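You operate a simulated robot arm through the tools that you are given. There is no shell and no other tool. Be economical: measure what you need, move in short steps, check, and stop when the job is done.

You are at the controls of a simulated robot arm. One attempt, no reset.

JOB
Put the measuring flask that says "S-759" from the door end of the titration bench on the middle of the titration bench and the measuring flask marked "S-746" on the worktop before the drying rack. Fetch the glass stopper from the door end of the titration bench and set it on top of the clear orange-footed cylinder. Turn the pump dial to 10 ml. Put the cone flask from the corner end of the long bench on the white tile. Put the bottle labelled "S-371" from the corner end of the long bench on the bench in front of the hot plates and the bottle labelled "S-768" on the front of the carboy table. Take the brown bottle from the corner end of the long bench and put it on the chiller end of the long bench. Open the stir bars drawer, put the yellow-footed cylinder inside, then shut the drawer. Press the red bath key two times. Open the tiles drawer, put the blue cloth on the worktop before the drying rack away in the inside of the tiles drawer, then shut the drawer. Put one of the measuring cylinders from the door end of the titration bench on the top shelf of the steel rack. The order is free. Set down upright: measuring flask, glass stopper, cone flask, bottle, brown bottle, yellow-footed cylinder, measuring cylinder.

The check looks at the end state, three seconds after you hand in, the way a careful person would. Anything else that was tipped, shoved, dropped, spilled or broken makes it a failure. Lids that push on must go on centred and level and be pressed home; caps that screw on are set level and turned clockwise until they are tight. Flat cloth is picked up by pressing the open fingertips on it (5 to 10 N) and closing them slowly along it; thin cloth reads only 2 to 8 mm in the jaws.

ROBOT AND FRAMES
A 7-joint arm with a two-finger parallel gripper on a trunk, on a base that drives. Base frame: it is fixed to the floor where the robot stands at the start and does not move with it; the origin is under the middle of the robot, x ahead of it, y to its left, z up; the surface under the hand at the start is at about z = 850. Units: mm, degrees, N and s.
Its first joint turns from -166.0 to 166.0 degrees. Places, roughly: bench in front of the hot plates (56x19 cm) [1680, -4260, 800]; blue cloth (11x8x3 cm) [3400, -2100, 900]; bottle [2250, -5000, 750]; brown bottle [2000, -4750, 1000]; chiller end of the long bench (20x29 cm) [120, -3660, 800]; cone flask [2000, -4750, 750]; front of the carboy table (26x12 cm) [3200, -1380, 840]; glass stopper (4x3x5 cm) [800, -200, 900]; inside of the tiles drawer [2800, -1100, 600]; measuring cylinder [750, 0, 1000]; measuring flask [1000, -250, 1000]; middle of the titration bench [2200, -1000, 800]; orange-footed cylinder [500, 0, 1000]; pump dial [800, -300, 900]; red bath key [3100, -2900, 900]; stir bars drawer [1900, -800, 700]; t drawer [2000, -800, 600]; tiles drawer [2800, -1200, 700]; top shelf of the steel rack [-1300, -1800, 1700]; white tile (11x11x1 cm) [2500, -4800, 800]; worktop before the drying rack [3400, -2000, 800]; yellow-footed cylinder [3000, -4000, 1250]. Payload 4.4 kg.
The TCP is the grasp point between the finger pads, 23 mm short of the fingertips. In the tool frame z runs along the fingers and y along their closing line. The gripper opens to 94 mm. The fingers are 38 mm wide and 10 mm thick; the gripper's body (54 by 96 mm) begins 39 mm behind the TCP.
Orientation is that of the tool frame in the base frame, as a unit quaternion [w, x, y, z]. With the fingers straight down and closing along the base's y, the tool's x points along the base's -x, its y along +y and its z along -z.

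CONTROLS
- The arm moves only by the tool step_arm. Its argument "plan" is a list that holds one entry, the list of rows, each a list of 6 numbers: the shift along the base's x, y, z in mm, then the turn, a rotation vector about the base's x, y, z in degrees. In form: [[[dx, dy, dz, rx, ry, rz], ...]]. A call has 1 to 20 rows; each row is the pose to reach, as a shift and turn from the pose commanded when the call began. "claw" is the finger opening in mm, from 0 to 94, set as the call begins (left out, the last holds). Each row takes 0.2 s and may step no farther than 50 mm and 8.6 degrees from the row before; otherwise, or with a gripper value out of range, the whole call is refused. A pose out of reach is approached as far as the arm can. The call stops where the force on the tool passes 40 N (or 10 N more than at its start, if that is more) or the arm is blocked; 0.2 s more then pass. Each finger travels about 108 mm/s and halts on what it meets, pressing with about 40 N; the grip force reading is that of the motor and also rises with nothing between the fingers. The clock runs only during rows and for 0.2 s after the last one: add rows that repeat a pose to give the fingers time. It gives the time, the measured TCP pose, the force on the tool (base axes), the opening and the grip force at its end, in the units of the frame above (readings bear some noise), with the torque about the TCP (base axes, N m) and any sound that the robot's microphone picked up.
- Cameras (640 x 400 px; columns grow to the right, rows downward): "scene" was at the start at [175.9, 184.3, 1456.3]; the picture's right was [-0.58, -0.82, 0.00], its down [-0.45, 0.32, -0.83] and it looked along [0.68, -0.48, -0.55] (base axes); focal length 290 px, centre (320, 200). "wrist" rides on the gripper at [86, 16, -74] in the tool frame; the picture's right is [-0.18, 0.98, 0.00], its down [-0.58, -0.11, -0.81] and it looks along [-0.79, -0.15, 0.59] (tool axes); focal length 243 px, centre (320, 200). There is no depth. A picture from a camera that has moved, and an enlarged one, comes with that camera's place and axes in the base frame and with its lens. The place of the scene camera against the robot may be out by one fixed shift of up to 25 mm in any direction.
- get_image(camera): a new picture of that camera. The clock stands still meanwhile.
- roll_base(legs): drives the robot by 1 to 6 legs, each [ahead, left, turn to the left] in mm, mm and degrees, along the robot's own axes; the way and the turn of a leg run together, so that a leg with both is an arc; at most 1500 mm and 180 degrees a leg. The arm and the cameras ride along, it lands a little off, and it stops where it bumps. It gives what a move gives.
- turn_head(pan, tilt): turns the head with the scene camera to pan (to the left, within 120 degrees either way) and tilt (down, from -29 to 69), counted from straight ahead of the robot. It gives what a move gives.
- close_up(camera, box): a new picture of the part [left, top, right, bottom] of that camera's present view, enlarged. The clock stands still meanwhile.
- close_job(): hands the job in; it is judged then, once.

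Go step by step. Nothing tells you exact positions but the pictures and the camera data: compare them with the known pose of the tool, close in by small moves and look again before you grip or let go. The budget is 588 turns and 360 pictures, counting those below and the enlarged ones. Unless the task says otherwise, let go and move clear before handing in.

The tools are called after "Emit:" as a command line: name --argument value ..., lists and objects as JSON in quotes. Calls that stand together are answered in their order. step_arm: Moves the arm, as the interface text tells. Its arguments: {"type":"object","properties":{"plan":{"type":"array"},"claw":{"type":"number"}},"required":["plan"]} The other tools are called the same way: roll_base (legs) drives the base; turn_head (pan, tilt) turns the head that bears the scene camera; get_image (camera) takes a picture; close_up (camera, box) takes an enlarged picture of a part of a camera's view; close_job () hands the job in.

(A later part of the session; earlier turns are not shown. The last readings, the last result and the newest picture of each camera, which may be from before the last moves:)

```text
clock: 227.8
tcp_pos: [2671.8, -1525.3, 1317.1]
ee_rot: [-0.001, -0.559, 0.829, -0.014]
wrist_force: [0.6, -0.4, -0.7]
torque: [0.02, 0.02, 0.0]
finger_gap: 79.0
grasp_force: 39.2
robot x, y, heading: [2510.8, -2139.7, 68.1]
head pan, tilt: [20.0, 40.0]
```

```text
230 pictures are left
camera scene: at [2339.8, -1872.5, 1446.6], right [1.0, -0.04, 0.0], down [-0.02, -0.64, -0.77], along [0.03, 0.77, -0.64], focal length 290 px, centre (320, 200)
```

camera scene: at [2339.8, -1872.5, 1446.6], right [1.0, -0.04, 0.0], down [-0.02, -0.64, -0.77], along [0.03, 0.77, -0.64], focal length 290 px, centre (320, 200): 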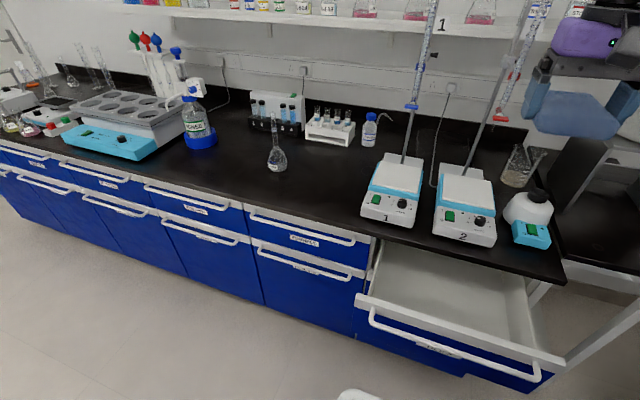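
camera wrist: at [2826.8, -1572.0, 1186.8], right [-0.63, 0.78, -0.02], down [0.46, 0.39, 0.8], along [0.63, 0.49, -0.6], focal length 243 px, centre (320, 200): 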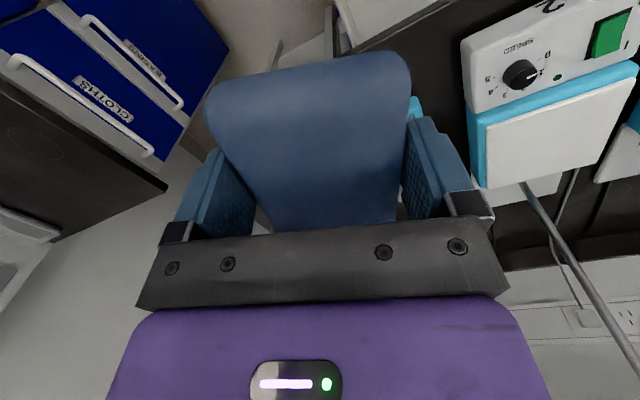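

Facing the bench works well. I go over the drawer opening and lower the cloth.

Emit:
step_arm --plan '[[[4, 15, -40, 0, 0, 0], [8, 30, -80, 0, 0, 0], [12, 45, -120, 0, 0, 0], [12, 50, -165, 0, 0, 0], [12, 50, -210, 0, 0, 0], [12, 50, -255, 0, 0, 0], [12, 50, -300, 0, 0, 0], [12, 50, -345, 0, 0, 0], [12, 50, -390, 0, 0, 0]]]'

Emit:
get_image --camera "scene"

Emit:
get_image --camera "wrist"

```text
clock: 229.8
tcp_pos: [2684.4, -1474.8, 928.5]
ee_rot: [-0.001, -0.558, 0.83, -0.013]
wrist_force: [0.3, -0.9, -0.4]
torque: [0.0, 0.0, 0.01]
finger_gap: 79.1
grasp_force: 39.9
robot x, y, heading: [2513.1, -2137.2, 67.8]
head pan, tilt: [20.0, 40.0]
```

```text
229 pictures are left
camera scene: at [2339.8, -1873.1, 1446.7], right [1.0, -0.04, 0.0], down [-0.02, -0.64, -0.77], along [0.03, 0.77, -0.64], focal length 290 px, centre (320, 200)
```

scene: 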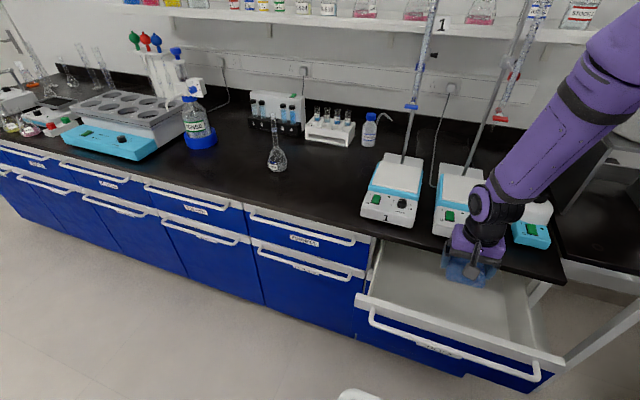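

```text
228 pictures are left
camera wrist: at [2636.4, -1548.1, 1003.0], right [-0.84, 0.54, -0.02], down [0.31, 0.52, 0.8], along [0.44, 0.66, -0.6], focal length 243 px, centre (320, 200)
```

wrist: 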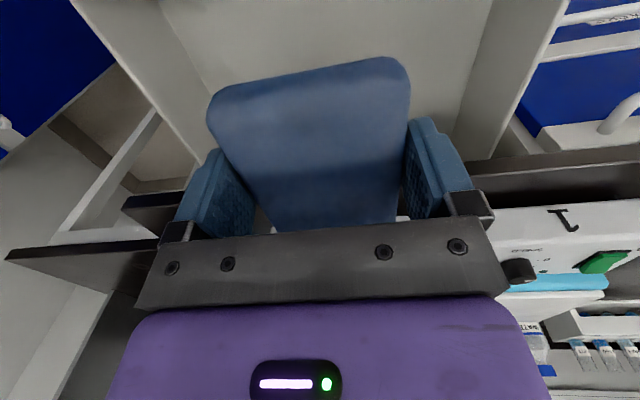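

Emit:
step_arm --plan '[[[0, -6, -30, 0, 0, 0], [0, -6, -60, 0, 0, 0], [0, -6, -90, 0, 0, 0], [0, -6, -110, 0, 0, 0], [0, -6, -125, 0, 0, 0], [0, -6, -135, 0, 0, 0]]]'

Emit:
get_image --camera "wrist"

Emit:
close_up --camera "scene" --box '[340, 200, 580, 390]'

```text
clock: 231.2
tcp_pos: [2683.3, -1482.1, 789.9]
ee_rot: [-0.002, -0.558, 0.83, -0.014]
wrist_force: [0.6, 0.4, -1.0]
torque: [0.01, 0.02, -0.01]
finger_gap: 78.8
grasp_force: 39.6
robot x, y, heading: [2512.6, -2141.4, 68.0]
head pan, tilt: [20.0, 40.0]
```

```text
227 pictures are left
camera wrist: at [2636.0, -1555.3, 866.4], right [-0.84, 0.54, -0.02], down [0.31, 0.52, 0.8], along [0.44, 0.66, -0.6], focal length 243 px, centre (320, 200)
```

wrist: 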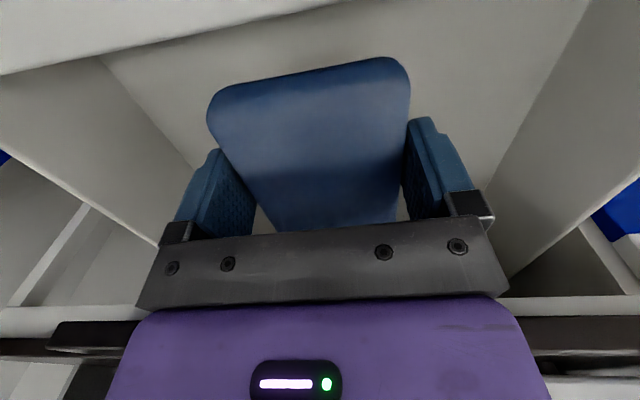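

```text
2.11 times, centred on (460, 295) of scene
camera zoom: at [2339.8, -1872.7, 1446.6], right [1.0, -0.04, 0.0], down [-0.02, -0.64, -0.77], along [0.03, 0.77, -0.64], focal length 610 px, centre (25, 0)
```

zoom: 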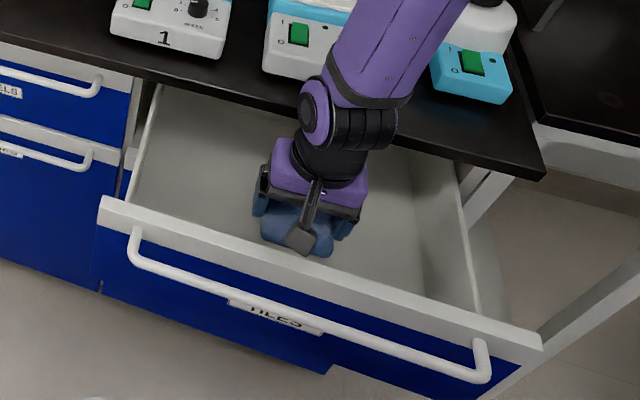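

Emit:
step_arm --plan '[[[6, 14, 0, 0, 0, 0], [12, 29, 0, 0, 0, 0], [12, 29, -12, 0, 0, 0], [12, 29, -24, 0, 0, 0], [12, 29, -36, 0, 0, 0], [12, 29, -45, 0, 0, 0]]]'

Emit:
get_image --camera "wrist"

Emit:
close_up --camera "scene" --box '[400, 200, 560, 330]'

```text
clock: 232.6
tcp_pos: [2696.1, -1452.9, 746.2]
ee_rot: [-0.001, -0.558, 0.83, -0.014]
wrist_force: [0.5, -0.9, -0.3]
torque: [0.03, 0.01, 0.01]
finger_gap: 79.2
grasp_force: 39.7
robot x, y, heading: [2512.9, -2138.9, 68.2]
head pan, tilt: [20.0, 40.0]
```

```text
225 pictures are left
camera wrist: at [2647.9, -1525.6, 821.7], right [-0.84, 0.54, -0.02], down [0.31, 0.52, 0.8], along [0.44, 0.66, -0.6], focal length 243 px, centre (320, 200)
```

wrist: 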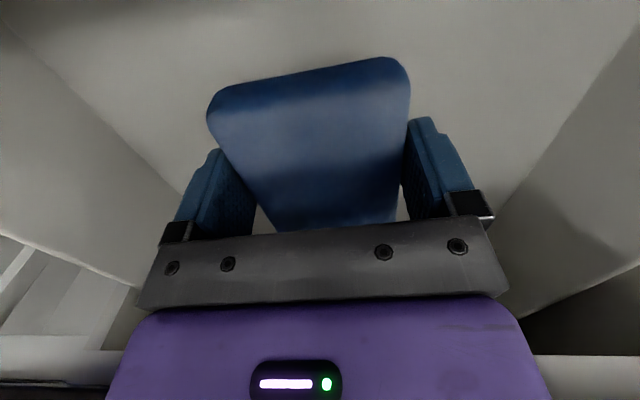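

```text
3.08 times, centred on (480, 265) of scene
camera zoom: at [2339.8, -1872.6, 1446.6], right [1.0, -0.04, 0.0], down [-0.02, -0.64, -0.77], along [0.03, 0.77, -0.64], focal length 891 px, centre (-172, 0)
```

zoom: 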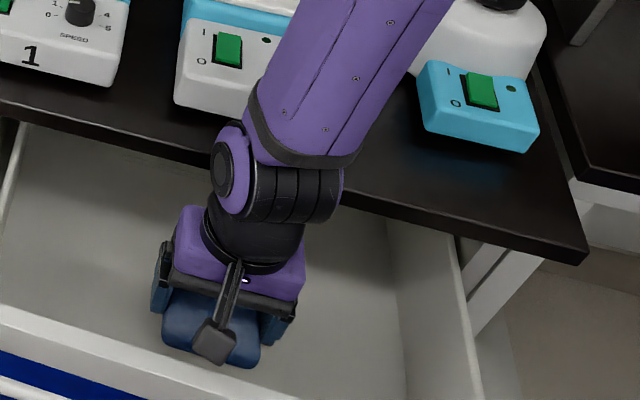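

Emit:
step_arm --plan '[[[0, -1, -8, 0, 0, 0], [0, -2, -16, 0, 0, 0], [0, -2, -22, 0, 0, 0]]]'

```text
clock: 233.4
tcp_pos: [2695.6, -1455.6, 724.5]
ee_rot: [-0.002, -0.559, 0.829, -0.015]
wrist_force: [0.8, -0.4, 0.0]
torque: [-0.01, 0.05, -0.02]
finger_gap: 79.2
grasp_force: 40.1
robot x, y, heading: [2516.9, -2139.6, 67.9]
head pan, tilt: [20.0, 40.0]
```

Still free; low enough for the cloth to drop gently. I open slowly and rise.

Emit:
step_arm --plan '[[[0, 0, 0, 0, 0, 0], [0, 0, 0, 0, 0, 0], [0, 0, 0, 0, 0, 0], [0, 0, 30, 0, 0, 0], [-2, -5, 75, 0, 0, 0], [-4, -10, 120, 0, 0, 0], [-6, -15, 165, 0, 0, 0], [-8, -20, 210, 0, 0, 0], [-8, -20, 255, 0, 0, 0], [-8, -20, 300, 0, 0, 0]]]' --claw 94

Emit:
get_image --camera "wrist"

```text
clock: 235.6
tcp_pos: [2686.4, -1474.3, 1024.0]
ee_rot: [-0.002, -0.558, 0.829, -0.015]
wrist_force: [0.6, 0.4, -0.9]
torque: [-0.04, -0.05, -0.01]
finger_gap: 93.9
grasp_force: 0.0
robot x, y, heading: [2509.1, -2136.7, 67.9]
head pan, tilt: [20.0, 40.0]
```

```text
223 pictures are left
camera wrist: at [2640.1, -1546.7, 1099.3], right [-0.84, 0.54, -0.03], down [0.31, 0.52, 0.8], along [0.44, 0.66, -0.6], focal length 243 px, centre (320, 200)
```

wrist: 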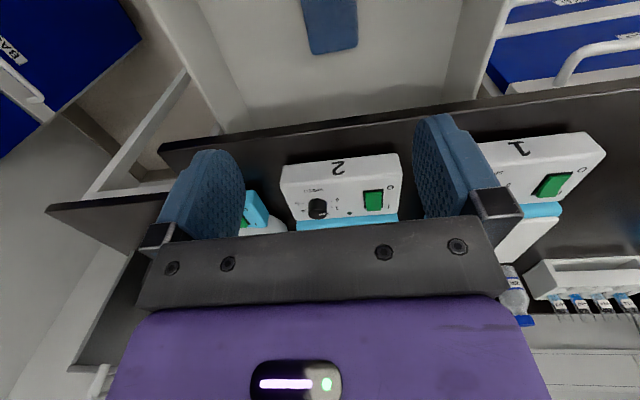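

The cloth lies flat in the drawer. I back the base up 150 mm, tilt the closed fingers 25°, and push the drawer shut on its handle bar.

Emit:
roll_base --legs '[[-150, 0, 0]]'

Emit:
step_arm --plan '[[[-6, -10, 0, 5.8, -2.3, 0], [-12, -20, 0, 11.6, -4.7, 0], [-18, -32, 0, 17.4, -7, 0], [-24, -44, -20, 23.2, -9.4, 0], [-26, -46, -65, 23.2, -9.4, 0], [-26, -46, -110, 23.2, -9.4, 0], [-26, -46, -155, 23.2, -9.4, 0], [-26, -46, -200, 23.2, -9.4, 0]]]' --claw 0

Emit:
get_image --camera "wrist"

Emit:
get_image --camera "scene"

```text
clock: 236.9
tcp_pos: [2631.4, -1612.1, 1025.1]
ee_rot: [-0.001, -0.558, 0.829, -0.015]
wrist_force: [0.2, 0.0, 0.4]
torque: [-0.03, -0.01, 0.01]
finger_gap: 93.9
grasp_force: 0.1
robot x, y, heading: [2455.7, -2275.8, 67.6]
head pan, tilt: [20.0, 40.0]
```

```text
clock: 238.7
tcp_pos: [2606.1, -1660.3, 823.4]
ee_rot: [0.178, -0.544, 0.813, 0.107]
wrist_force: [0.8, -1.0, 0.6]
torque: [-0.02, 0.02, 0.0]
finger_gap: 0.0
grasp_force: 39.7
robot x, y, heading: [2457.6, -2274.2, 67.8]
head pan, tilt: [20.0, 40.0]
```

```text
222 pictures are left
camera wrist: at [2549.1, -1756.0, 855.0], right [-0.84, 0.53, 0.06], down [0.16, 0.15, 0.97], along [0.51, 0.83, -0.21], focal length 243 px, centre (320, 200)
```

wrist: 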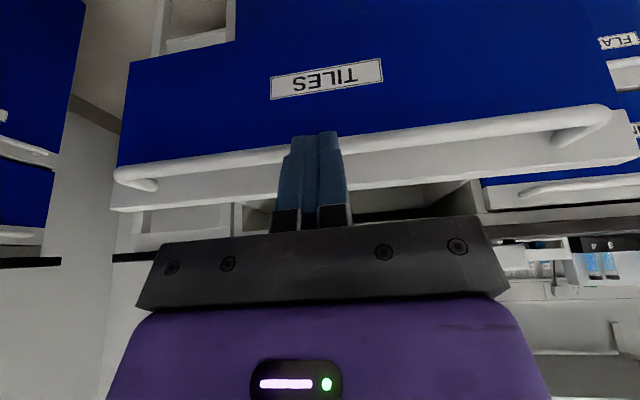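

```text
221 pictures are left
camera scene: at [2283.5, -2012.3, 1446.7], right [1.0, -0.04, 0.0], down [-0.02, -0.64, -0.77], along [0.03, 0.77, -0.64], focal length 290 px, centre (320, 200)
```

scene: 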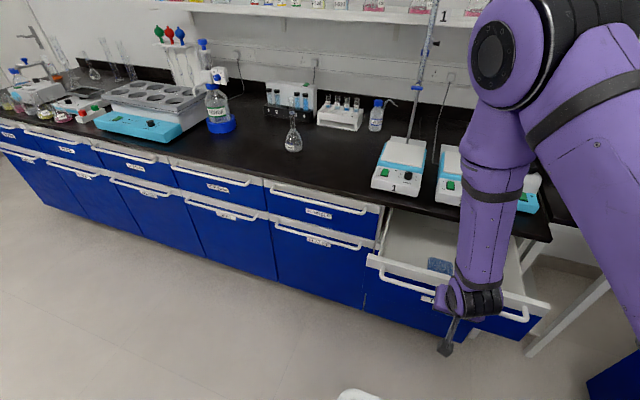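

Emit:
step_arm --plan '[[[0, 0, -17, 0, 0, 0], [0, 0, -33, 0, 0, 0], [9, 23, -33, 0, 0, 0], [19, 46, -33, 0, 0, 0], [28, 69, -33, 0, 0, 0], [37, 92, -33, 0, 0, 0], [46, 115, -33, 0, 0, 0], [56, 138, -33, 0, 0, 0], [65, 161, -33, 0, 0, 0], [75, 185, -33, 0, 0, 0], [82, 203, -33, 0, 0, 0], [88, 217, -33, 0, 0, 0], [93, 230, -33, 0, 0, 0]]]'

Emit:
get_image --camera "scene"

Emit:
get_image --camera "wrist"

```text
clock: 241.5
tcp_pos: [2698.9, -1428.7, 792.1]
ee_rot: [0.178, -0.544, 0.813, 0.108]
wrist_force: [-0.6, -0.1, 0.8]
torque: [0.0, -0.02, 0.02]
finger_gap: 0.0
grasp_force: 40.0
robot x, y, heading: [2459.6, -2279.2, 67.9]
head pan, tilt: [20.0, 40.0]
```

```text
220 pictures are left
camera scene: at [2283.5, -2011.7, 1446.6], right [1.0, -0.04, 0.0], down [-0.02, -0.64, -0.77], along [0.03, 0.77, -0.64], focal length 290 px, centre (320, 200)
```

scene: 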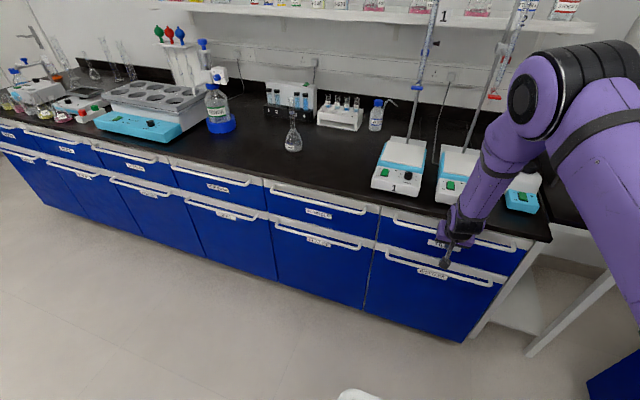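

```text
219 pictures are left
camera wrist: at [2642.7, -1524.6, 823.5], right [-0.84, 0.53, 0.06], down [0.16, 0.15, 0.97], along [0.51, 0.83, -0.22], focal length 243 px, centre (320, 200)
```

wrist: 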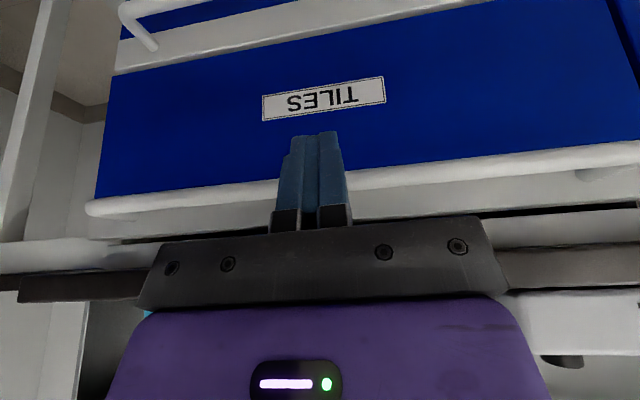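

Emit:
step_arm --plan '[[[2, 5, 0, 0, 0, 0], [4, 9, 0, 0, 0, 0], [6, 14, 0, 0, 0, 0], [8, 19, 0, 0, 0, 0], [10, 23, 0, 0, 0, 0], [11, 28, 0, 0, 0, 0]]]'

Emit:
close_up --camera "scene" --box '[370, 180, 560, 330]'

```text
clock: 242.5
tcp_pos: [2703.9, -1418.8, 787.3]
ee_rot: [0.172, -0.545, 0.814, 0.103]
wrist_force: [-1.8, -1.7, -1.4]
torque: [-0.07, -0.01, -0.02]
finger_gap: 0.0
grasp_force: 40.6
robot x, y, heading: [2457.9, -2277.4, 68.1]
head pan, tilt: [20.0, 40.0]
stopped in row 4: the force on the tool passed its limit at 54 N (the readings are from after the stop); the commanded pose is now the measured one
```

```text
2.67 times, centred on (465, 255) of scene
camera zoom: at [2283.3, -2012.2, 1446.6], right [1.0, -0.04, 0.0], down [-0.02, -0.64, -0.77], along [0.03, 0.77, -0.64], focal length 772 px, centre (-67, 53)
```

zoom: 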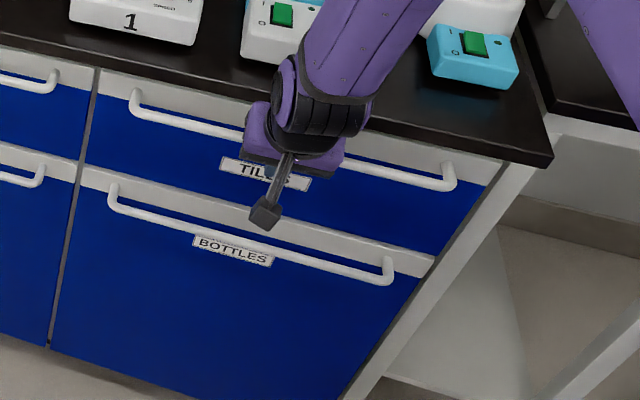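

Drawer shut. I retreat and move on to the water bath on the sink counter.

Emit:
step_arm --plan '[[[-8, -19, 0, 0, 0, 0], [-22, -55, 0, 0, 0, 0], [-35, -90, 20, -5.8, 2.3, 0], [-40, -100, 60, -11.6, 4.7, 0], [-40, -100, 105, -17.4, 7, 0], [-40, -100, 150, -23.2, 9.4, 0], [-40, -100, 200, -23.2, 9.4, 0], [-40, -100, 250, -23.2, 9.4, 0], [-40, -100, 300, -23.2, 9.4, 0], [-40, -100, 350, -23.2, 9.4, 0], [-40, -100, 400, -23.2, 9.4, 0]]]'

Emit:
roll_base --legs '[[0, 0, -90], [0, -350, 0]]'

Emit:
turn_head --pan -10 --tilt 30

Emit:
get_image --camera "scene"

```text
clock: 244.9
tcp_pos: [2665.3, -1518.0, 1187.7]
ee_rot: [-0.008, -0.559, 0.829, -0.019]
wrist_force: [-0.2, 0.3, -0.5]
torque: [-0.04, 0.0, -0.01]
finger_gap: 0.0
grasp_force: 40.7
robot x, y, heading: [2457.7, -2280.1, 67.9]
head pan, tilt: [20.0, 40.0]
```

```text
clock: 251.0
tcp_pos: [3089.9, -2807.8, 1186.9]
ee_rot: [-0.018, 0.187, 0.982, -0.008]
wrist_force: [0.0, -0.5, -1.2]
torque: [0.0, -0.01, 0.01]
finger_gap: 0.1
grasp_force: 39.9
robot x, y, heading: [2326.4, -2607.7, -21.6]
head pan, tilt: [20.0, 40.0]
```

```text
clock: 251.9
tcp_pos: [3089.7, -2808.8, 1187.2]
ee_rot: [-0.019, 0.187, 0.982, -0.008]
wrist_force: [0.0, 0.0, 0.0]
torque: [0.02, -0.01, 0.01]
finger_gap: 0.0
grasp_force: 40.0
robot x, y, heading: [2326.4, -2605.7, -21.6]
head pan, tilt: [-10.0, 30.0]
```

```text
217 pictures are left
camera scene: at [2587.5, -2472.4, 1461.9], right [-0.52, -0.85, 0.0], down [-0.43, 0.26, -0.87], along [0.74, -0.45, -0.5], focal length 290 px, centre (320, 200)
```

scene: 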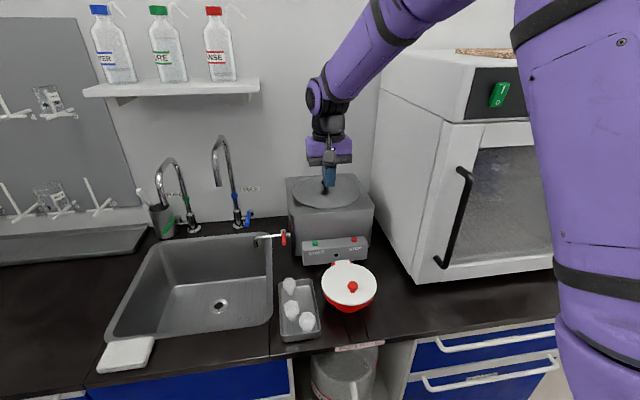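

Emit:
close_up --camera "scene" --box '[260, 165, 400, 280]'

Emit:
get_image --camera "wrist"

```text
3.48 times, centred on (330, 222) of scene
camera zoom: at [2587.5, -2472.4, 1461.9], right [-0.52, -0.85, 0.0], down [-0.43, 0.26, -0.87], along [0.74, -0.45, -0.5], focal length 1007 px, centre (285, 122)
```

zoom: 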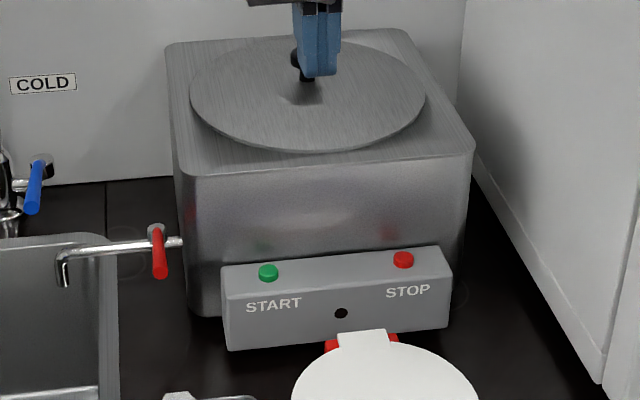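

```text
215 pictures are left
camera wrist: at [3019.7, -2761.6, 1263.6], right [0.53, 0.85, -0.03], down [0.53, -0.31, 0.79], along [0.66, -0.44, -0.61], focal length 243 px, centre (320, 200)
```

wrist: 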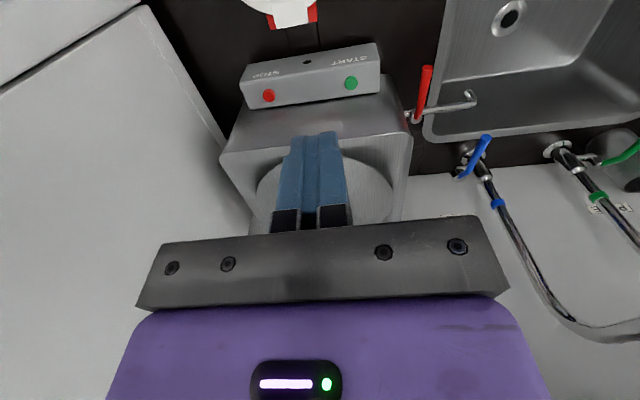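

The red key is STOP on the bath's front box. I move above it for a closer look.

Emit:
step_arm --plan '[[[5, -40, -20, 0, 0, 0], [10, -80, -40, 0, 0, 0], [20, -110, -70, 0, 0, 0], [30, -125, -105, 0, 0, 0]]]'

Emit:
get_image --camera "wrist"

```text
clock: 252.9
tcp_pos: [3120.1, -2933.9, 1084.7]
ee_rot: [-0.018, 0.187, 0.982, -0.008]
wrist_force: [-0.2, 0.6, 1.3]
torque: [-0.03, -0.01, 0.01]
finger_gap: 0.0
grasp_force: 40.0
robot x, y, heading: [2329.8, -2609.4, -21.1]
head pan, tilt: [-10.0, 30.0]
```

```text
214 pictures are left
camera wrist: at [3049.4, -2886.7, 1160.3], right [0.53, 0.85, -0.03], down [0.53, -0.31, 0.79], along [0.66, -0.43, -0.61], focal length 243 px, centre (320, 200)
```

wrist: 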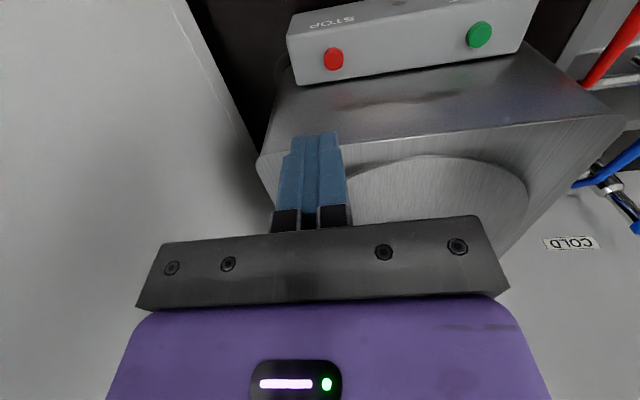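

Key at ≈(3132,−2931,930), close before the bath wall. I'll turn the hand 90° (thin side toward the wall) and tilt it 40° so the body stays clear.

Emit:
step_arm --plan '[[[-20, 8, 30, 0, 0, -8.4], [-40, 16, 60, 0, 0, -16.8], [-55, 22, 80, 0, 0, -25.2], [-55, 22, 80, 0, 0, -33.6], [-55, 22, 80, 0, 0, -42], [-55, 22, 80, 0, 0, -50.4], [-55, 22, 80, 0, 0, -58.8], [-55, 22, 80, 0, 0, -67.2], [-55, 22, 80, 0, 0, -75.6], [-55, 22, 80, 0, 0, -84], [-55, 22, 80, 0, 0, -90]]]'

Emit:
step_arm --plan '[[[-6, 2, 0, -3, -7.4, 0], [-12, 4, 0, -6, -14.8, 0], [-18, 6, 0, -9, -22.2, 0], [-24, 8, 0, -12, -29.6, 0], [-30, 10, 0, -15, -37.1, 0]]]'

Emit:
get_image --camera "wrist"

Emit:
get_image --camera "scene"

```text
clock: 255.3
tcp_pos: [3066.4, -2911.2, 1162.5]
ee_rot: [-0.019, 0.827, 0.561, 0.008]
wrist_force: [-0.6, 0.1, 0.4]
torque: [0.01, -0.02, -0.01]
finger_gap: 0.0
grasp_force: 39.4
robot x, y, heading: [2327.4, -2607.6, -21.3]
head pan, tilt: [-10.0, 30.0]
```

```text
clock: 256.6
tcp_pos: [3036.4, -2900.7, 1162.6]
ee_rot: [0.267, 0.777, 0.535, 0.198]
wrist_force: [0.5, 1.1, -0.6]
torque: [0.0, 0.02, -0.01]
finger_gap: 0.1
grasp_force: 40.0
robot x, y, heading: [2328.9, -2611.1, -22.0]
head pan, tilt: [-10.0, 30.0]
```

```text
213 pictures are left
camera wrist: at [3034.3, -2810.2, 1231.7], right [0.65, -0.45, 0.61], down [-0.76, -0.35, 0.55], along [-0.03, -0.82, -0.57], focal length 243 px, centre (320, 200)
```

wrist: 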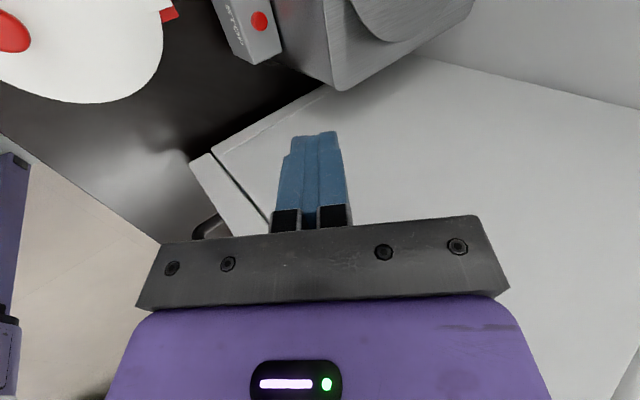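

```text
212 pictures are left
camera scene: at [2587.6, -2472.3, 1461.9], right [-0.52, -0.85, 0.0], down [-0.43, 0.26, -0.87], along [0.74, -0.45, -0.5], focal length 290 px, centre (320, 200)
```

scene: 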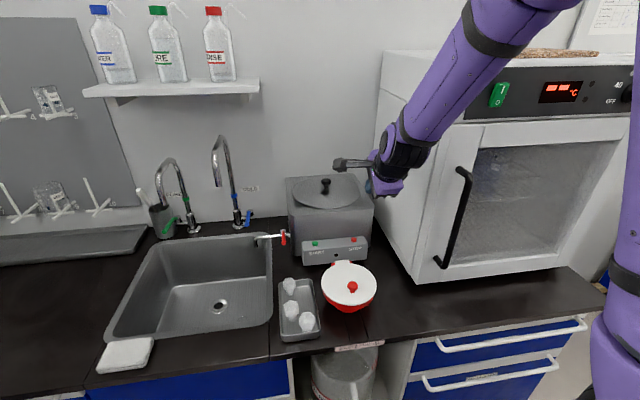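

Emit:
step_arm --plan '[[[12, -4, -35, 0, 0, 0], [24, -8, -70, 0, 0, 0], [40, -13, -105, 0, 0, 0], [58, -19, -140, 0, 0, 0], [76, -25, -170, 0, 0, 0], [86, -28, -188, 0, 0, 0]]]'

Emit:
close_up --camera "wrist" --box '[220, 50, 420, 200]'

Emit:
close_up --camera "scene" --box '[290, 180, 390, 280]'

```text
clock: 257.9
tcp_pos: [3123.0, -2929.2, 975.0]
ee_rot: [0.267, 0.777, 0.535, 0.197]
wrist_force: [0.0, 0.8, 0.8]
torque: [-0.01, 0.03, 0.05]
finger_gap: 0.2
grasp_force: 39.8
robot x, y, heading: [2333.8, -2607.1, -21.8]
head pan, tilt: [-10.0, 30.0]
```

```text
2.67 times, centred on (320, 125) of wrist
camera zoom: at [3120.7, -2838.4, 1043.8], right [0.65, -0.45, 0.61], down [-0.76, -0.35, 0.55], along [-0.03, -0.82, -0.57], focal length 647 px, centre (320, 400)
```

zoom: 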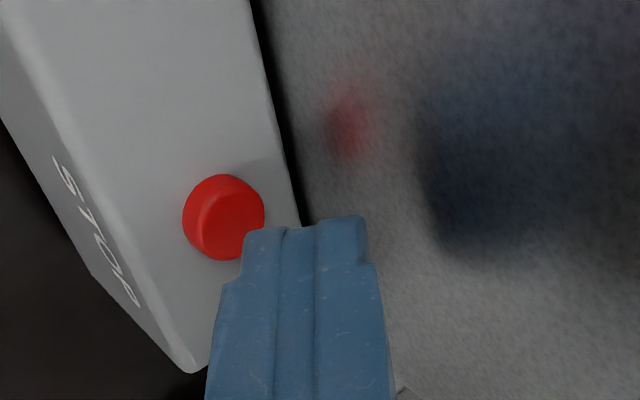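

```text
4.00 times, centred on (340, 230) of scene
camera zoom: at [2587.0, -2472.3, 1462.0], right [-0.52, -0.85, 0.0], down [-0.43, 0.26, -0.87], along [0.74, -0.45, -0.5], focal length 1158 px, centre (240, 80)
```

zoom: 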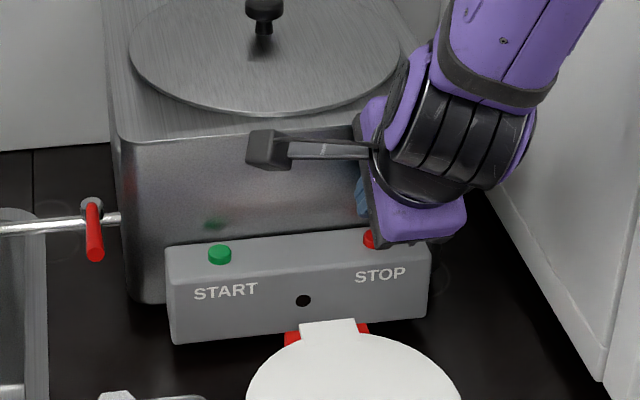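

Emit:
step_arm --plan '[[[2, 1, -6, 0, 0, 0], [3, 2, -12, 0, 0, 0], [3, 2, -16, 0, 0, 0], [3, 2, -19, 0, 0, 0]]]'

Emit:
close_up --camera "wrist" --box '[220, 50, 420, 200]'

```text
clock: 258.9
tcp_pos: [3123.3, -2927.3, 954.0]
ee_rot: [0.266, 0.777, 0.535, 0.197]
wrist_force: [-0.7, 0.6, -0.5]
torque: [0.03, -0.02, -0.02]
finger_gap: 0.4
grasp_force: 39.9
robot x, y, heading: [2327.6, -2605.9, -21.7]
head pan, tilt: [-10.0, 30.0]
```

```text
2.67 times, centred on (320, 125) of wrist
camera zoom: at [3123.2, -2836.2, 1024.3], right [0.65, -0.45, 0.61], down [-0.76, -0.35, 0.55], along [-0.03, -0.82, -0.57], focal length 647 px, centre (320, 400)
```

zoom: 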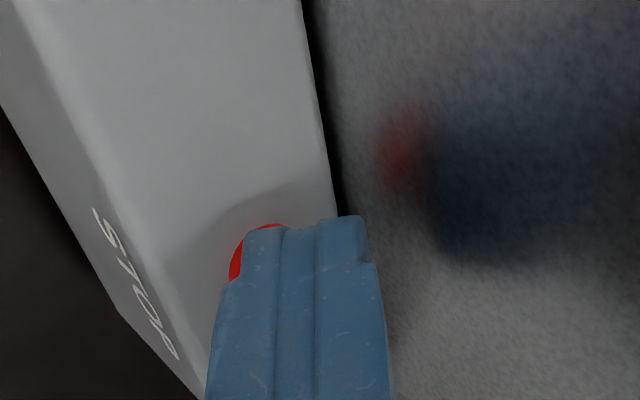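

Emit:
step_arm --plan '[[[0, 0, -2, 0, 0, 0], [0, 0, -4, 0, 0, 0], [0, 0, -6, 0, 0, 0]]]'

```text
clock: 259.8
tcp_pos: [3126.0, -2927.1, 949.1]
ee_rot: [0.268, 0.777, 0.535, 0.198]
wrist_force: [-0.7, 1.4, 7.2]
torque: [-0.01, -0.04, -0.04]
finger_gap: 0.2
grasp_force: 40.2
robot x, y, heading: [2328.5, -2605.8, -21.5]
head pan, tilt: [-10.0, 30.0]
heard: click
```

One click heard. Lift, then press once more.

Emit:
step_arm --plan '[[[0, 0, 4, 0, 0, 0], [0, 0, 10, 0, 0, 0], [0, 0, 10, 0, 0, 0]]]'

Emit:
step_arm --plan '[[[0, 0, -4, 0, 0, 0], [0, 0, -7, 0, 0, 0], [0, 0, -9, 0, 0, 0], [0, 0, -10, 0, 0, 0]]]'

```text
clock: 260.6
tcp_pos: [3124.2, -2928.1, 959.1]
ee_rot: [0.267, 0.777, 0.535, 0.197]
wrist_force: [-0.9, 0.5, 0.9]
torque: [-0.01, -0.01, 0.0]
finger_gap: 0.0
grasp_force: 39.8
robot x, y, heading: [2325.9, -2606.9, -21.8]
head pan, tilt: [-10.0, 30.0]
```

```text
clock: 261.6
tcp_pos: [3124.0, -2926.1, 950.1]
ee_rot: [0.268, 0.777, 0.534, 0.198]
wrist_force: [0.0, 1.1, 8.4]
torque: [-0.05, -0.05, -0.01]
finger_gap: 0.0
grasp_force: 39.9
robot x, y, heading: [2331.0, -2608.2, -21.5]
head pan, tilt: [-10.0, 30.0]
heard: click
```

Second click. I withdraw along the tool axis and straighten the hand.

Emit:
step_arm --plan '[[[0, 0, 12, 0, 0, 0], [-10, 3, 35, 0, 0, 0], [-25, 9, 65, 0, 0, 0], [-45, 15, 100, 0, 0, 0], [-65, 22, 140, 0, 0, 0], [-85, 29, 180, 3, 7.4, 0], [-105, 36, 215, 6, 14.8, 0], [-125, 43, 240, 9, 22.2, 0], [-145, 50, 260, 12, 29.6, 0], [-160, 55, 275, 15, 37.1, 0]]]'

Emit:
step_arm --plan '[[[-10, 4, 0, 0, 0, 8.2], [-20, 8, 0, 0, 0, 16.4], [-30, 12, 0, 0, 0, 24.6], [-40, 16, 0, 0, 0, 32.8], [-50, 20, 0, 0, 0, 41], [-60, 24, 10, 0, 0, 49.2], [-70, 28, 20, 0, 0, 57.4], [-80, 32, 30, 0, 0, 65.6], [-90, 36, 40, 0, 0, 73.8], [-100, 40, 50, 0, 0, 82], [-110, 44, 60, 0, 0, 90]]]' --claw 60

Emit:
turn_head --pan -75 --tilt 20

Emit:
get_image --camera "scene"

```text
clock: 263.8
tcp_pos: [2964.3, -2873.1, 1224.2]
ee_rot: [-0.02, 0.827, 0.561, 0.007]
wrist_force: [0.3, -0.1, -0.3]
torque: [0.0, -0.02, 0.0]
finger_gap: 0.0
grasp_force: 40.0
robot x, y, heading: [2329.1, -2609.0, -21.6]
head pan, tilt: [-10.0, 30.0]
```

```text
clock: 266.1
tcp_pos: [2854.0, -2828.9, 1283.6]
ee_rot: [-0.019, 0.186, 0.982, -0.008]
wrist_force: [0.7, 0.4, -0.2]
torque: [0.04, 0.03, -0.01]
finger_gap: 60.1
grasp_force: 0.1
robot x, y, heading: [2327.8, -2605.6, -21.9]
head pan, tilt: [-10.0, 30.0]
```

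```text
clock: 267.5
tcp_pos: [2854.4, -2828.9, 1284.6]
ee_rot: [-0.018, 0.187, 0.982, -0.008]
wrist_force: [0.1, 1.4, 0.5]
torque: [0.0, 0.01, 0.01]
finger_gap: 60.1
grasp_force: 0.1
robot x, y, heading: [2328.3, -2607.6, -21.6]
head pan, tilt: [-75.0, 20.0]
```

```text
208 pictures are left
camera scene: at [2499.7, -2517.5, 1478.0], right [-0.99, 0.11, 0.0], down [0.04, 0.34, -0.94], along [-0.11, -0.93, -0.34], focal length 290 px, centre (320, 200)
```

scene: 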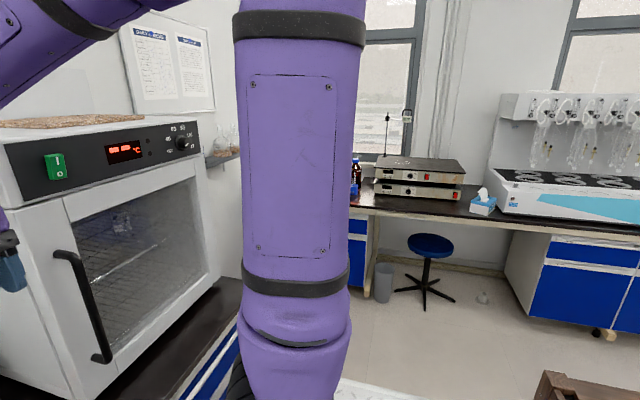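

Bath key done. For the long bench I swing the arm to the robot's right side (no head there) with a tight radius, then roll sideways.

Emit:
step_arm --plan '[[[-37, 15, 20, 0, 0, 0], [-74, 31, 30, 0, 0, 0], [-92.6, -7.5, 30, 0, 0, -5], [-114, -44, 30, 0, 0, -10], [-139, -79, 30, 0, 0, -15], [-166.5, -112, 30, 0, 0, -20], [-197, -142, 30, 0, 0, -25], [-230, -169, 30, 0, 0, -30], [-265, -194, 30, 0, 0, -35], [-302, -215, 30, 0, 0, -40], [-341, -233, 30, 0, 0, -45], [-381, -247, 30, 0, 0, -50], [-422.5, -258, 30, 0, 0, -55], [-464.6, -265, 30, 0, 0, -60], [-507, -268.6, 30, 0, 0, -65], [-550, -268.4, 30, 0, 0, -70], [-592.5, -264.5, 30, 0, 0, -75], [-634.6, -257, 30, 0, 0, -80], [-676, -245.5, 30, 0, 0, -85], [-709.6, -233, 30, 0, 0, -90]]]'

Emit:
get_image --camera "scene"

```text
clock: 271.7
tcp_pos: [2144.3, -3059.7, 1313.7]
ee_rot: [-0.018, 0.828, 0.561, 0.007]
wrist_force: [1.4, 0.2, -0.3]
torque: [0.01, 0.06, 0.02]
finger_gap: 60.4
grasp_force: 0.0
robot x, y, heading: [2328.8, -2606.6, -21.7]
head pan, tilt: [-75.0, 20.0]
```

```text
207 pictures are left
camera scene: at [2500.0, -2517.3, 1478.0], right [-0.99, 0.12, 0.0], down [0.04, 0.34, -0.94], along [-0.11, -0.93, -0.34], focal length 290 px, centre (320, 200)
```

scene: 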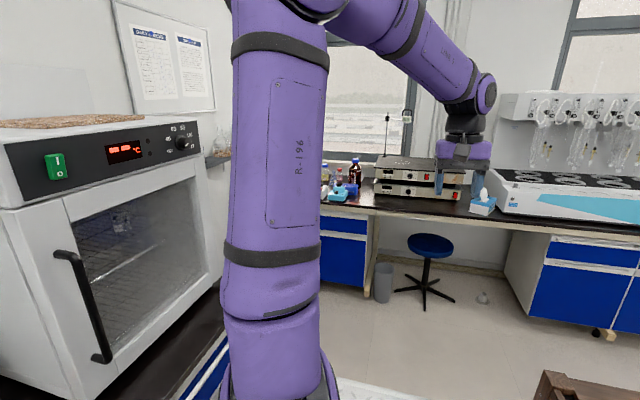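

Emit:
roll_base --legs '[[0, -850, 0]]'

Emit:
turn_head --pan -95 --tilt 30

Emit:
get_image --camera "scene"

```text
clock: 276.2
tcp_pos: [1829.7, -3853.2, 1313.4]
ee_rot: [-0.018, 0.827, 0.562, 0.008]
wrist_force: [0.1, -0.6, 0.1]
torque: [-0.01, 0.02, 0.02]
finger_gap: 60.3
grasp_force: 0.1
robot x, y, heading: [2012.0, -3397.6, -21.6]
head pan, tilt: [-75.0, 20.0]
```

```text
clock: 277.1
tcp_pos: [1829.3, -3851.7, 1313.1]
ee_rot: [-0.019, 0.828, 0.561, 0.008]
wrist_force: [0.2, 0.8, -0.5]
torque: [0.04, -0.04, -0.01]
finger_gap: 59.8
grasp_force: 0.1
robot x, y, heading: [2013.6, -3401.7, -21.4]
head pan, tilt: [-95.0, 30.0]
```

```text
206 pictures are left
camera scene: at [2155.3, -3297.9, 1462.0], right [-0.89, 0.45, 0.0], down [0.22, 0.45, -0.87], along [-0.39, -0.77, -0.5], focal length 290 px, centre (320, 200)
```

scene: 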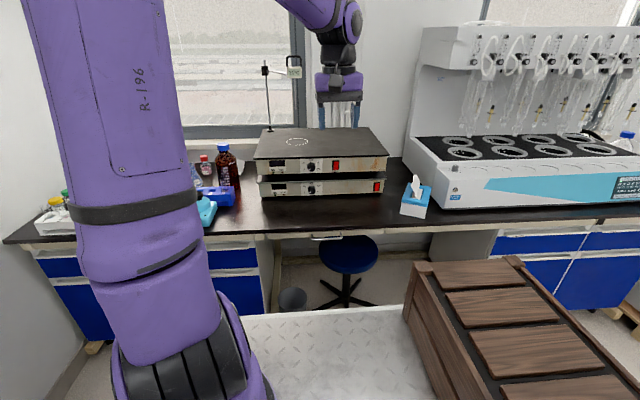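

Emit:
roll_base --legs '[[30, 0, 0], [0, -310, 0], [330, 0, 0]]'

Emit:
turn_head --pan -60 --tilt 30

Emit:
get_image --camera "scene"

```text
clock: 281.4
tcp_pos: [2043.6, -4271.0, 1312.5]
ee_rot: [-0.018, 0.829, 0.558, 0.006]
wrist_force: [-0.5, -0.6, -0.1]
torque: [0.02, 0.0, 0.01]
finger_gap: 60.0
grasp_force: 0.1
robot x, y, heading: [2227.3, -3820.4, -22.5]
head pan, tilt: [-95.0, 30.0]
```

```text
clock: 282.4
tcp_pos: [2044.4, -4271.3, 1313.2]
ee_rot: [-0.019, 0.829, 0.558, 0.008]
wrist_force: [0.2, -0.2, -0.9]
torque: [-0.01, -0.01, 0.01]
finger_gap: 60.0
grasp_force: 0.1
robot x, y, heading: [2230.8, -3818.2, -22.2]
head pan, tilt: [-60.0, 30.0]
```

```text
205 pictures are left
camera scene: at [2426.6, -3727.9, 1462.0], right [-0.99, -0.14, 0.0], down [-0.07, 0.5, -0.87], along [0.12, -0.86, -0.5], focal length 290 px, centre (320, 200)
```

scene: 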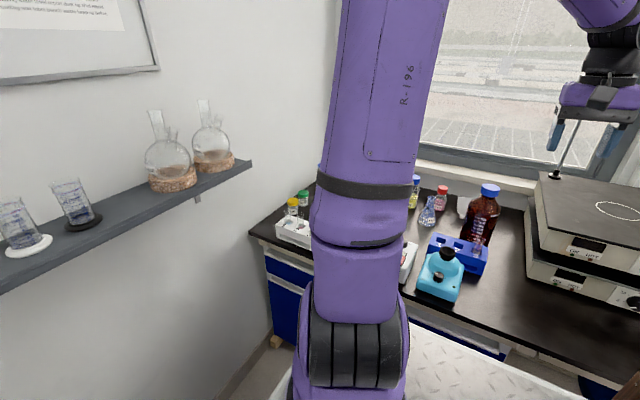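

Emit:
get_image --camera "wrist"

Emit:
turn_head --pan -30 --tilt 30

Emit:
get_image --camera "scene"

```text
204 pictures are left
camera wrist: at [2092.8, -4200.9, 1390.2], right [0.84, -0.54, -0.03], down [-0.31, -0.53, 0.79], along [-0.44, -0.66, -0.61], focal length 243 px, centre (320, 200)
```

wrist: 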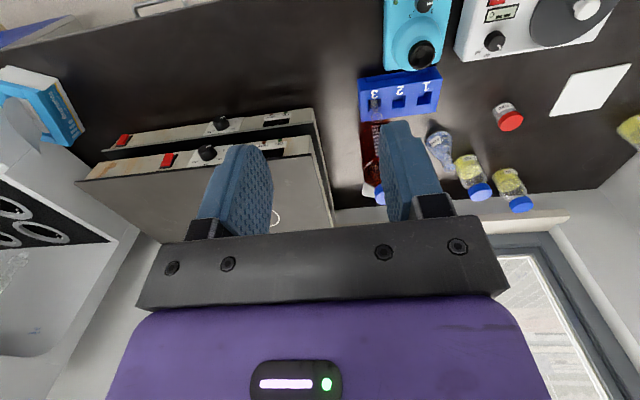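

```text
clock: 283.3
tcp_pos: [2043.8, -4270.4, 1314.0]
ee_rot: [-0.018, 0.829, 0.559, 0.007]
wrist_force: [-0.6, -0.1, -0.4]
torque: [0.0, 0.02, -0.01]
finger_gap: 60.0
grasp_force: 0.0
robot x, y, heading: [2228.7, -3821.3, -22.0]
head pan, tilt: [-30.0, 30.0]
```

```text
203 pictures are left
camera scene: at [2469.8, -3709.7, 1462.0], right [-0.79, -0.61, 0.0], down [-0.31, 0.39, -0.87], along [0.53, -0.68, -0.5], focal length 290 px, centre (320, 200)
```

scene: 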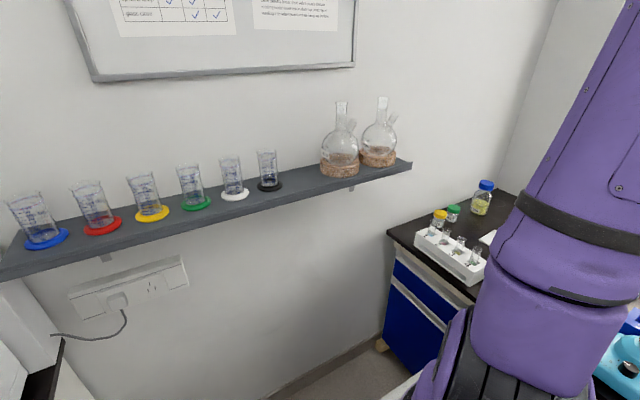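

Emit:
close_up --camera "wrist" --box '[410, 80, 640, 230]'

Emit:
close_up --camera "wrist" --box '[420, 110, 550, 230]'

```text
2.67 times, centred on (525, 155) of wrist
camera zoom: at [2092.8, -4200.9, 1390.2], right [0.84, -0.54, -0.03], down [-0.31, -0.53, 0.79], along [-0.44, -0.66, -0.61], focal length 647 px, centre (-227, 320)
```

zoom: 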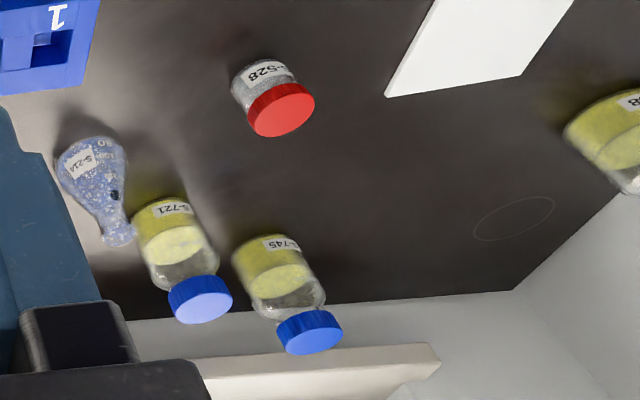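

```text
3.33 times, centred on (485, 170) of wrist
camera zoom: at [2092.8, -4200.9, 1390.2], right [0.84, -0.54, -0.03], down [-0.31, -0.53, 0.79], along [-0.44, -0.66, -0.61], focal length 809 px, centre (-230, 300)
```

zoom: 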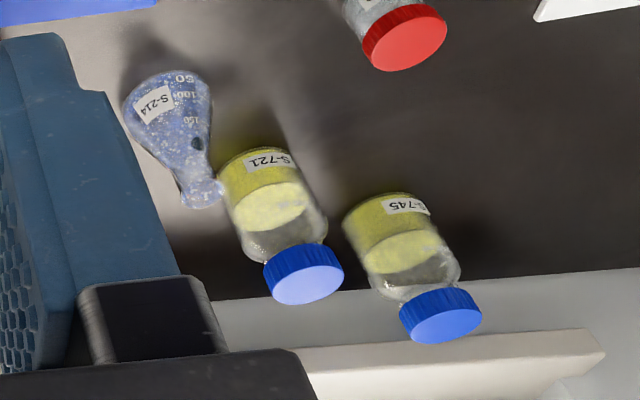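

Emit:
close_up --camera "scene" --box '[390, 170, 530, 290]'

Emit:
close_up --camera "scene" --box '[430, 175, 500, 245]'

```text
3.33 times, centred on (460, 230) of scene
camera zoom: at [2469.8, -3709.7, 1462.0], right [-0.79, -0.61, 0.0], down [-0.31, 0.39, -0.87], along [0.53, -0.68, -0.5], focal length 965 px, centre (-147, 100)
```

zoom: 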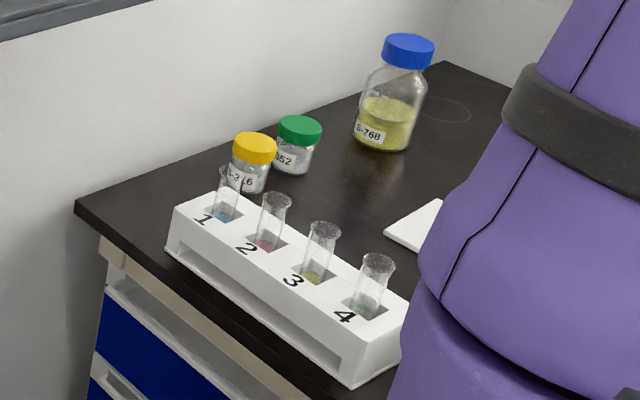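

```text
5.71 times, centred on (465, 210) of scene
camera zoom: at [2469.8, -3709.7, 1462.0], right [-0.79, -0.61, 0.0], down [-0.31, 0.39, -0.87], along [0.53, -0.68, -0.5], focal length 1655 px, centre (-509, 143)
```

zoom: 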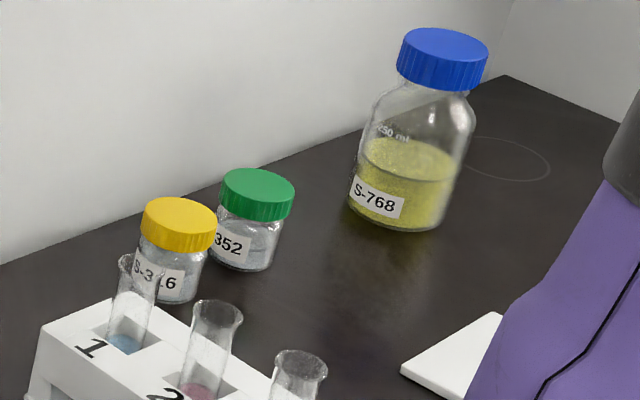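

Emit:
close_up --camera "wrist" --box '[450, 145, 490, 175]'

Emit:
close_up --camera "wrist" --box '[490, 155, 530, 185]'

```text
13.33 times, centred on (470, 160) of wrist
camera zoom: at [2092.8, -4200.9, 1390.2], right [0.84, -0.54, -0.03], down [-0.31, -0.53, 0.79], along [-0.44, -0.66, -0.61], focal length 3235 px, centre (-1680, 733)
```

zoom: 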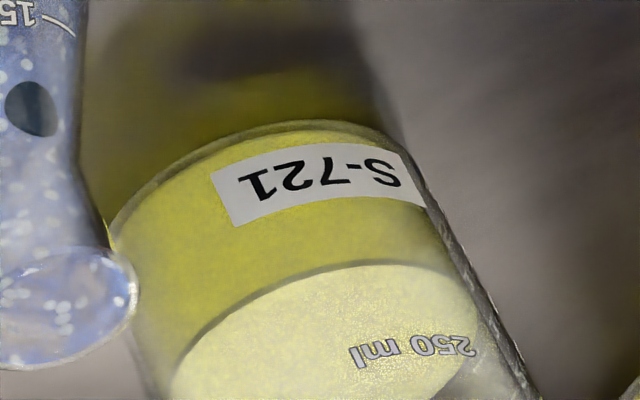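

```text
13.33 times, centred on (510, 170) of wrist
camera zoom: at [2092.8, -4200.9, 1390.2], right [0.84, -0.54, -0.03], down [-0.31, -0.53, 0.79], along [-0.44, -0.66, -0.61], focal length 3235 px, centre (-2213, 600)
```

zoom: 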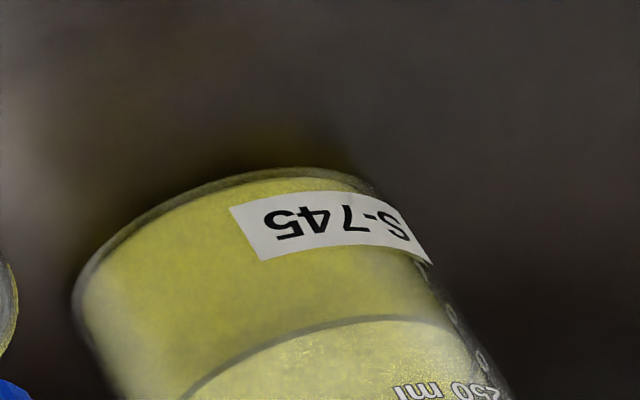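

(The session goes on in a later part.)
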